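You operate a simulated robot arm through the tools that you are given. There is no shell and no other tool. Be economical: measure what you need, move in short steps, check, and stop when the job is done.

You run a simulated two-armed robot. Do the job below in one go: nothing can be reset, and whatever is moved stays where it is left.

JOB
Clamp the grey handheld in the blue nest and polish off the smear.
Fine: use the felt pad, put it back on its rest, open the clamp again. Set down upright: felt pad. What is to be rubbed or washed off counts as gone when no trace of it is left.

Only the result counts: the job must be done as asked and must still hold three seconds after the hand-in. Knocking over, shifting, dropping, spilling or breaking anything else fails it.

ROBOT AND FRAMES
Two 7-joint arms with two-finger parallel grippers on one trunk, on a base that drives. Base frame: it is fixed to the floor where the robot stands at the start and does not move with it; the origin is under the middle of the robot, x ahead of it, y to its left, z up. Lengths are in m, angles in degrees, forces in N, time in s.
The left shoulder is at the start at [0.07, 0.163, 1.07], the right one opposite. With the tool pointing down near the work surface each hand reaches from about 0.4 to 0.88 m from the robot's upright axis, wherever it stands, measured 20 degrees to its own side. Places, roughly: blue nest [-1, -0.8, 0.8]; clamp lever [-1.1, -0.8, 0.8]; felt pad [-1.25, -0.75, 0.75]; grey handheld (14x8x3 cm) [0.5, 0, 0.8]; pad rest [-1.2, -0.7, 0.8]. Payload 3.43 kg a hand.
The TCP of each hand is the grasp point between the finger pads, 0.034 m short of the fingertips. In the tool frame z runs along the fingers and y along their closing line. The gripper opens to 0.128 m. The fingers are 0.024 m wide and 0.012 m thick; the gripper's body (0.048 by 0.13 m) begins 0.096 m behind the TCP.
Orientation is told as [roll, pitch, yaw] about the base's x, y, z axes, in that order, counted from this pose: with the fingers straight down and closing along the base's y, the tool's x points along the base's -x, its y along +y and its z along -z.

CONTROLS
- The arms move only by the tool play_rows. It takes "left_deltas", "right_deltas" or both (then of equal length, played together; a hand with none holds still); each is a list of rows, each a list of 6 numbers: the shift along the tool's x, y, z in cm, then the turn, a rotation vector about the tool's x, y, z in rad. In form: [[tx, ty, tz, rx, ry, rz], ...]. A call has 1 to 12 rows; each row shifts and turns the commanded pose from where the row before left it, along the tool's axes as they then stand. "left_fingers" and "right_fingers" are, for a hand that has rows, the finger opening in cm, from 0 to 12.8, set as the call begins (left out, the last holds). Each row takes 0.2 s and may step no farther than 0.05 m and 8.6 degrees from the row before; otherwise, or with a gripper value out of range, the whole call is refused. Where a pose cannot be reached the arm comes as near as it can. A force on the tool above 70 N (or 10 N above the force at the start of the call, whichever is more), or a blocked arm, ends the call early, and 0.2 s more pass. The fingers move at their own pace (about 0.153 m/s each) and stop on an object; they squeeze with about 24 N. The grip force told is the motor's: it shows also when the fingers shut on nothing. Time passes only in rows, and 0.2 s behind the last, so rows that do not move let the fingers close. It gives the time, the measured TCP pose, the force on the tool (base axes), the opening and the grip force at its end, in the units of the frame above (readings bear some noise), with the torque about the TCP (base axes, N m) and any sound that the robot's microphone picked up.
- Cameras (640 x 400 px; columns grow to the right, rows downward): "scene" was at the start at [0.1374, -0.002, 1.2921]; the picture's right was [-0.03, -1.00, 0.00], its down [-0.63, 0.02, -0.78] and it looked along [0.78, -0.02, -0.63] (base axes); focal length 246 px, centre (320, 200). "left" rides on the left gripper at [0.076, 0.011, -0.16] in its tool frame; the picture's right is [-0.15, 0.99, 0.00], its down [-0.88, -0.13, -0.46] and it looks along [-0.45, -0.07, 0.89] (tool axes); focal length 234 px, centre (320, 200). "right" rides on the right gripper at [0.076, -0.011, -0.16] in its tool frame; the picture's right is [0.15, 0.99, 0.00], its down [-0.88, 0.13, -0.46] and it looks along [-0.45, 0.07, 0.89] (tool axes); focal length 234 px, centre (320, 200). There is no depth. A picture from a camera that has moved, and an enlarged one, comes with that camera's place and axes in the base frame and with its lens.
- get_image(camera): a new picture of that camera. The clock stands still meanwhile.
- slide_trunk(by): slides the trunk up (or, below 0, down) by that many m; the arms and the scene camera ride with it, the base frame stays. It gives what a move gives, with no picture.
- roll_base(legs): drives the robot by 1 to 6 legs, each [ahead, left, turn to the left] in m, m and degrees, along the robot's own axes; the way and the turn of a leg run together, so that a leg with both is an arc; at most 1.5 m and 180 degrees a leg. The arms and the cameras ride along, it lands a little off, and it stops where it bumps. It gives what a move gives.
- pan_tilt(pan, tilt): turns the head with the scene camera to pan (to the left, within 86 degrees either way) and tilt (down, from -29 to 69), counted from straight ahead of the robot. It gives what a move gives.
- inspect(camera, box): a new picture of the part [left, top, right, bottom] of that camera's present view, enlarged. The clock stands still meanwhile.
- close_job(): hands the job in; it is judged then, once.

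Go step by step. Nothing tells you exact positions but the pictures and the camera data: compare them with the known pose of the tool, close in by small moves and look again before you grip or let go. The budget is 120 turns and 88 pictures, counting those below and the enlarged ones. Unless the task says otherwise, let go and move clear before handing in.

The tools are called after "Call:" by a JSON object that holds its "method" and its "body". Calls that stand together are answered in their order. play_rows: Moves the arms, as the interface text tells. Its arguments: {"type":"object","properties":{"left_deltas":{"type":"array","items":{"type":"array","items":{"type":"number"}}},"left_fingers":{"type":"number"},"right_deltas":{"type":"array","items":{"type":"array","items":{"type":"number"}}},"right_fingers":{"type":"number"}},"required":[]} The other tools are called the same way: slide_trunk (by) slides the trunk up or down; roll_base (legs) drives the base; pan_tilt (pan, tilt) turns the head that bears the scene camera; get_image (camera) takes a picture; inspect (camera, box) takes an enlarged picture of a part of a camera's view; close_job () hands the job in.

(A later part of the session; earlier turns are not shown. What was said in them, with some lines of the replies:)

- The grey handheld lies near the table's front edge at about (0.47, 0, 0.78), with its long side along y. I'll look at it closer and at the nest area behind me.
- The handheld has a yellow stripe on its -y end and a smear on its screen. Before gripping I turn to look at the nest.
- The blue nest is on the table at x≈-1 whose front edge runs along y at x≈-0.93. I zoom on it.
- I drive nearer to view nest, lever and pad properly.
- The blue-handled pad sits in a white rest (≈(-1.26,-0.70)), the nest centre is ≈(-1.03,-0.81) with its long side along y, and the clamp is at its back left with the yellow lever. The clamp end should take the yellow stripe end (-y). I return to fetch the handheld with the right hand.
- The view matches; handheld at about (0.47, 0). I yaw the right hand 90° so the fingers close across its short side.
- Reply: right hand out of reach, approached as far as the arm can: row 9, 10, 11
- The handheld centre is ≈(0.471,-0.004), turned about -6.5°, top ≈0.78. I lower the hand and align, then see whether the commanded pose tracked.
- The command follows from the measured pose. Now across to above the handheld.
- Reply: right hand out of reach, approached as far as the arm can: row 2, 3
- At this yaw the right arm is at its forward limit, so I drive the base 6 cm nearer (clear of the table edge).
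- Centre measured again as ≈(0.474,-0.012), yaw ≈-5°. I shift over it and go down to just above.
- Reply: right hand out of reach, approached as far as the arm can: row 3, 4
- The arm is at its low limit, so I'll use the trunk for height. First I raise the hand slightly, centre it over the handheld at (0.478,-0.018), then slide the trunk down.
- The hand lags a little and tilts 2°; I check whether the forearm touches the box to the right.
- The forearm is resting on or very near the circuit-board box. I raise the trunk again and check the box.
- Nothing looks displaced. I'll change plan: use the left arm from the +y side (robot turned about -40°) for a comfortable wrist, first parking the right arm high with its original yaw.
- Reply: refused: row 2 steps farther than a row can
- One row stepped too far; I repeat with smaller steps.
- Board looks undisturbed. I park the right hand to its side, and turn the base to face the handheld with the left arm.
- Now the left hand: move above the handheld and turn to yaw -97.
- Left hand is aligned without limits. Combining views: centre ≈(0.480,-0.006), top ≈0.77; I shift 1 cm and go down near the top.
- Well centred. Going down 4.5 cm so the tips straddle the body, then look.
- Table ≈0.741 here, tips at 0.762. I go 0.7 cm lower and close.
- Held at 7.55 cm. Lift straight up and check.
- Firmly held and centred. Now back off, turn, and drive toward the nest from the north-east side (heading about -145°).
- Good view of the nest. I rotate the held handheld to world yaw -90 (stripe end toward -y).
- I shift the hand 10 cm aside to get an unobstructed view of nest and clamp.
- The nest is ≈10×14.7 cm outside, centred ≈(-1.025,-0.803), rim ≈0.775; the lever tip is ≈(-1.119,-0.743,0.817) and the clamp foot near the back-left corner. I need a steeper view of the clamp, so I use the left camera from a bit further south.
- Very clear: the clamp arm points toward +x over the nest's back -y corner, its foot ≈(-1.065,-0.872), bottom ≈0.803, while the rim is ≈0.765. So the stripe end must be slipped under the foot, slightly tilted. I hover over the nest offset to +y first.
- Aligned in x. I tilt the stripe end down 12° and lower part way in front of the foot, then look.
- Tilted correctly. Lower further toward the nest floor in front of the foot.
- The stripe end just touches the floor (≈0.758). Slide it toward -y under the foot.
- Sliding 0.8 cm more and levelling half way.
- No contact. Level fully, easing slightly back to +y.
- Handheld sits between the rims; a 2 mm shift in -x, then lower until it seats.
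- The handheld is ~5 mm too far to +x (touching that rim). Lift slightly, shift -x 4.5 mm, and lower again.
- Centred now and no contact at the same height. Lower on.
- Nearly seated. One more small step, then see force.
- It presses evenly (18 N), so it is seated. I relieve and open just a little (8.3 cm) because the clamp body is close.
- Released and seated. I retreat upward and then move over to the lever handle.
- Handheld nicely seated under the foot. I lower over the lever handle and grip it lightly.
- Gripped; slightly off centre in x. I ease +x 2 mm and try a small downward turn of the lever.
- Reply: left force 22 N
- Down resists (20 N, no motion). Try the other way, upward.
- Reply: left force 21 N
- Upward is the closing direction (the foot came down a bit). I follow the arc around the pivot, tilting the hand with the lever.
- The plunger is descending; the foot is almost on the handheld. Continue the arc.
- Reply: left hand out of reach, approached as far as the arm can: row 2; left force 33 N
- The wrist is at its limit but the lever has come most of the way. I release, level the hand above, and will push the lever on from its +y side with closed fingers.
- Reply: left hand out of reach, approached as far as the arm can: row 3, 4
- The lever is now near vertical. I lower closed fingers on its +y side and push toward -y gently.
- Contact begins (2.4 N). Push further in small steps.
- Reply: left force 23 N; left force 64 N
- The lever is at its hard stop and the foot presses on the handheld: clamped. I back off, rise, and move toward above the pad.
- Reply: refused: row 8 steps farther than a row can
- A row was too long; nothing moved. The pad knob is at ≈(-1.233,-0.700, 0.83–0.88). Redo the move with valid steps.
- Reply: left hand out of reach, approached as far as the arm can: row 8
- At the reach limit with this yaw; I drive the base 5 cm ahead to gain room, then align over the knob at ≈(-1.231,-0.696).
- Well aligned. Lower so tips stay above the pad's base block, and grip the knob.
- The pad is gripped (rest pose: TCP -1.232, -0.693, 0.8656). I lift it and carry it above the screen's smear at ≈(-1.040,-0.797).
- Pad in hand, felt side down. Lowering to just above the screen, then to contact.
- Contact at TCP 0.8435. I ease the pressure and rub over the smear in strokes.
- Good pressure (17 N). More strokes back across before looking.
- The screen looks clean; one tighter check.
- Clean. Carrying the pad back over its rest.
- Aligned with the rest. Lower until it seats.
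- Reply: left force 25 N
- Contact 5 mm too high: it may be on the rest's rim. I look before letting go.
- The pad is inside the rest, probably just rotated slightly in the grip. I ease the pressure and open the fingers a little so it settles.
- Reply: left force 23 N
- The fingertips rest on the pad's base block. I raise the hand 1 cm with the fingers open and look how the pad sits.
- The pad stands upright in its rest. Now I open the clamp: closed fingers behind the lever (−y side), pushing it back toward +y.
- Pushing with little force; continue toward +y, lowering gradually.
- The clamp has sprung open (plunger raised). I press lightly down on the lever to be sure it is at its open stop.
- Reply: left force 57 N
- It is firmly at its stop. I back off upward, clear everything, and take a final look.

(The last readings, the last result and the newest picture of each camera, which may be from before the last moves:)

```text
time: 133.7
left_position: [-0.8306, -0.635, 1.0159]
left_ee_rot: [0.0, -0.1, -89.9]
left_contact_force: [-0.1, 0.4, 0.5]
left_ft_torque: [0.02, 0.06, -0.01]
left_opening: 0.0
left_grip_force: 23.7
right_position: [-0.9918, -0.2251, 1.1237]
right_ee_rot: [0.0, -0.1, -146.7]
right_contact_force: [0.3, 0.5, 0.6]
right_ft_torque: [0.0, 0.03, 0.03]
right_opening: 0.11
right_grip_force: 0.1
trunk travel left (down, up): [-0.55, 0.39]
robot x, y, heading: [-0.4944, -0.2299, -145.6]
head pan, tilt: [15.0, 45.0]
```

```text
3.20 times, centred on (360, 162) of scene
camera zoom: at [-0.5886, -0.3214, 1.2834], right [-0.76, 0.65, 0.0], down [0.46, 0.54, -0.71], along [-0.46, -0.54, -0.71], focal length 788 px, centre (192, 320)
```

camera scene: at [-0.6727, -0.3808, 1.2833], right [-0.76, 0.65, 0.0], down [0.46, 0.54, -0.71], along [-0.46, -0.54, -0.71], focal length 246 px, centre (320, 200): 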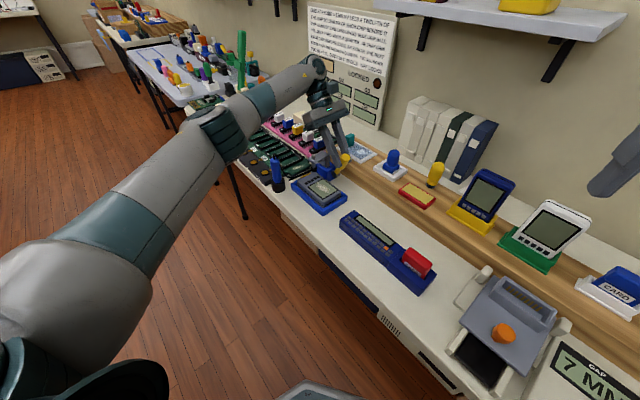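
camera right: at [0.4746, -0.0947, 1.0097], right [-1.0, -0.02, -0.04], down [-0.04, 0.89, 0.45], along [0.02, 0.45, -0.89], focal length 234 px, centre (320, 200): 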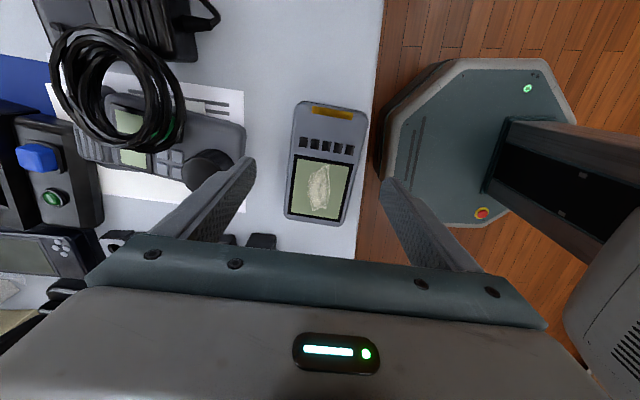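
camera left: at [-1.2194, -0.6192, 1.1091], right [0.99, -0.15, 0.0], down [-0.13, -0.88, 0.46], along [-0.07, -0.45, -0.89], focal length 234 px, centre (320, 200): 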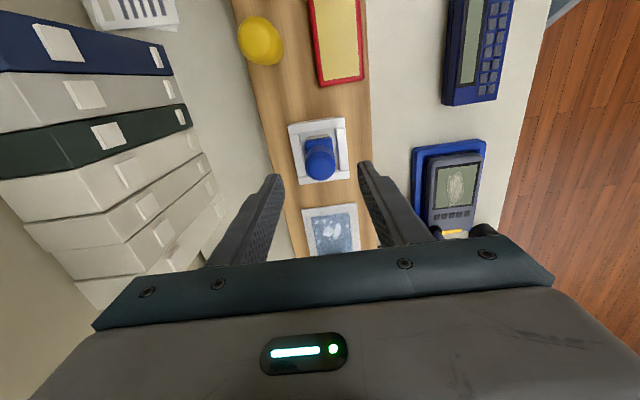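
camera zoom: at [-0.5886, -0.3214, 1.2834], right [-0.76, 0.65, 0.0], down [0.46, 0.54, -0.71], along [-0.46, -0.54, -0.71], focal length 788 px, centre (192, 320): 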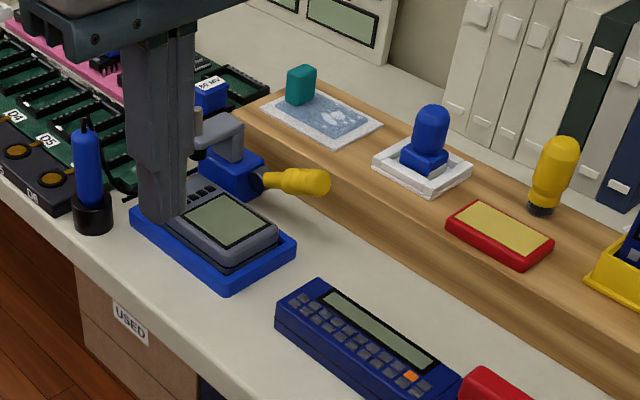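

Screen clean, pad upright in its rest, clamp open, hands clear; handing in.

Call:
{"method": "close_job", "body": {}}

```text
The job is handed in.
```

The grey handheld sits in the blue nest and the smear is polished off with no trace visible. The felt pad is back upright on its rest, and the clamp is open again.

Early on, the right forearm rested on or very near the circuit-board box beside the handheld. In the pictures taken right after, nothing there looked moved.
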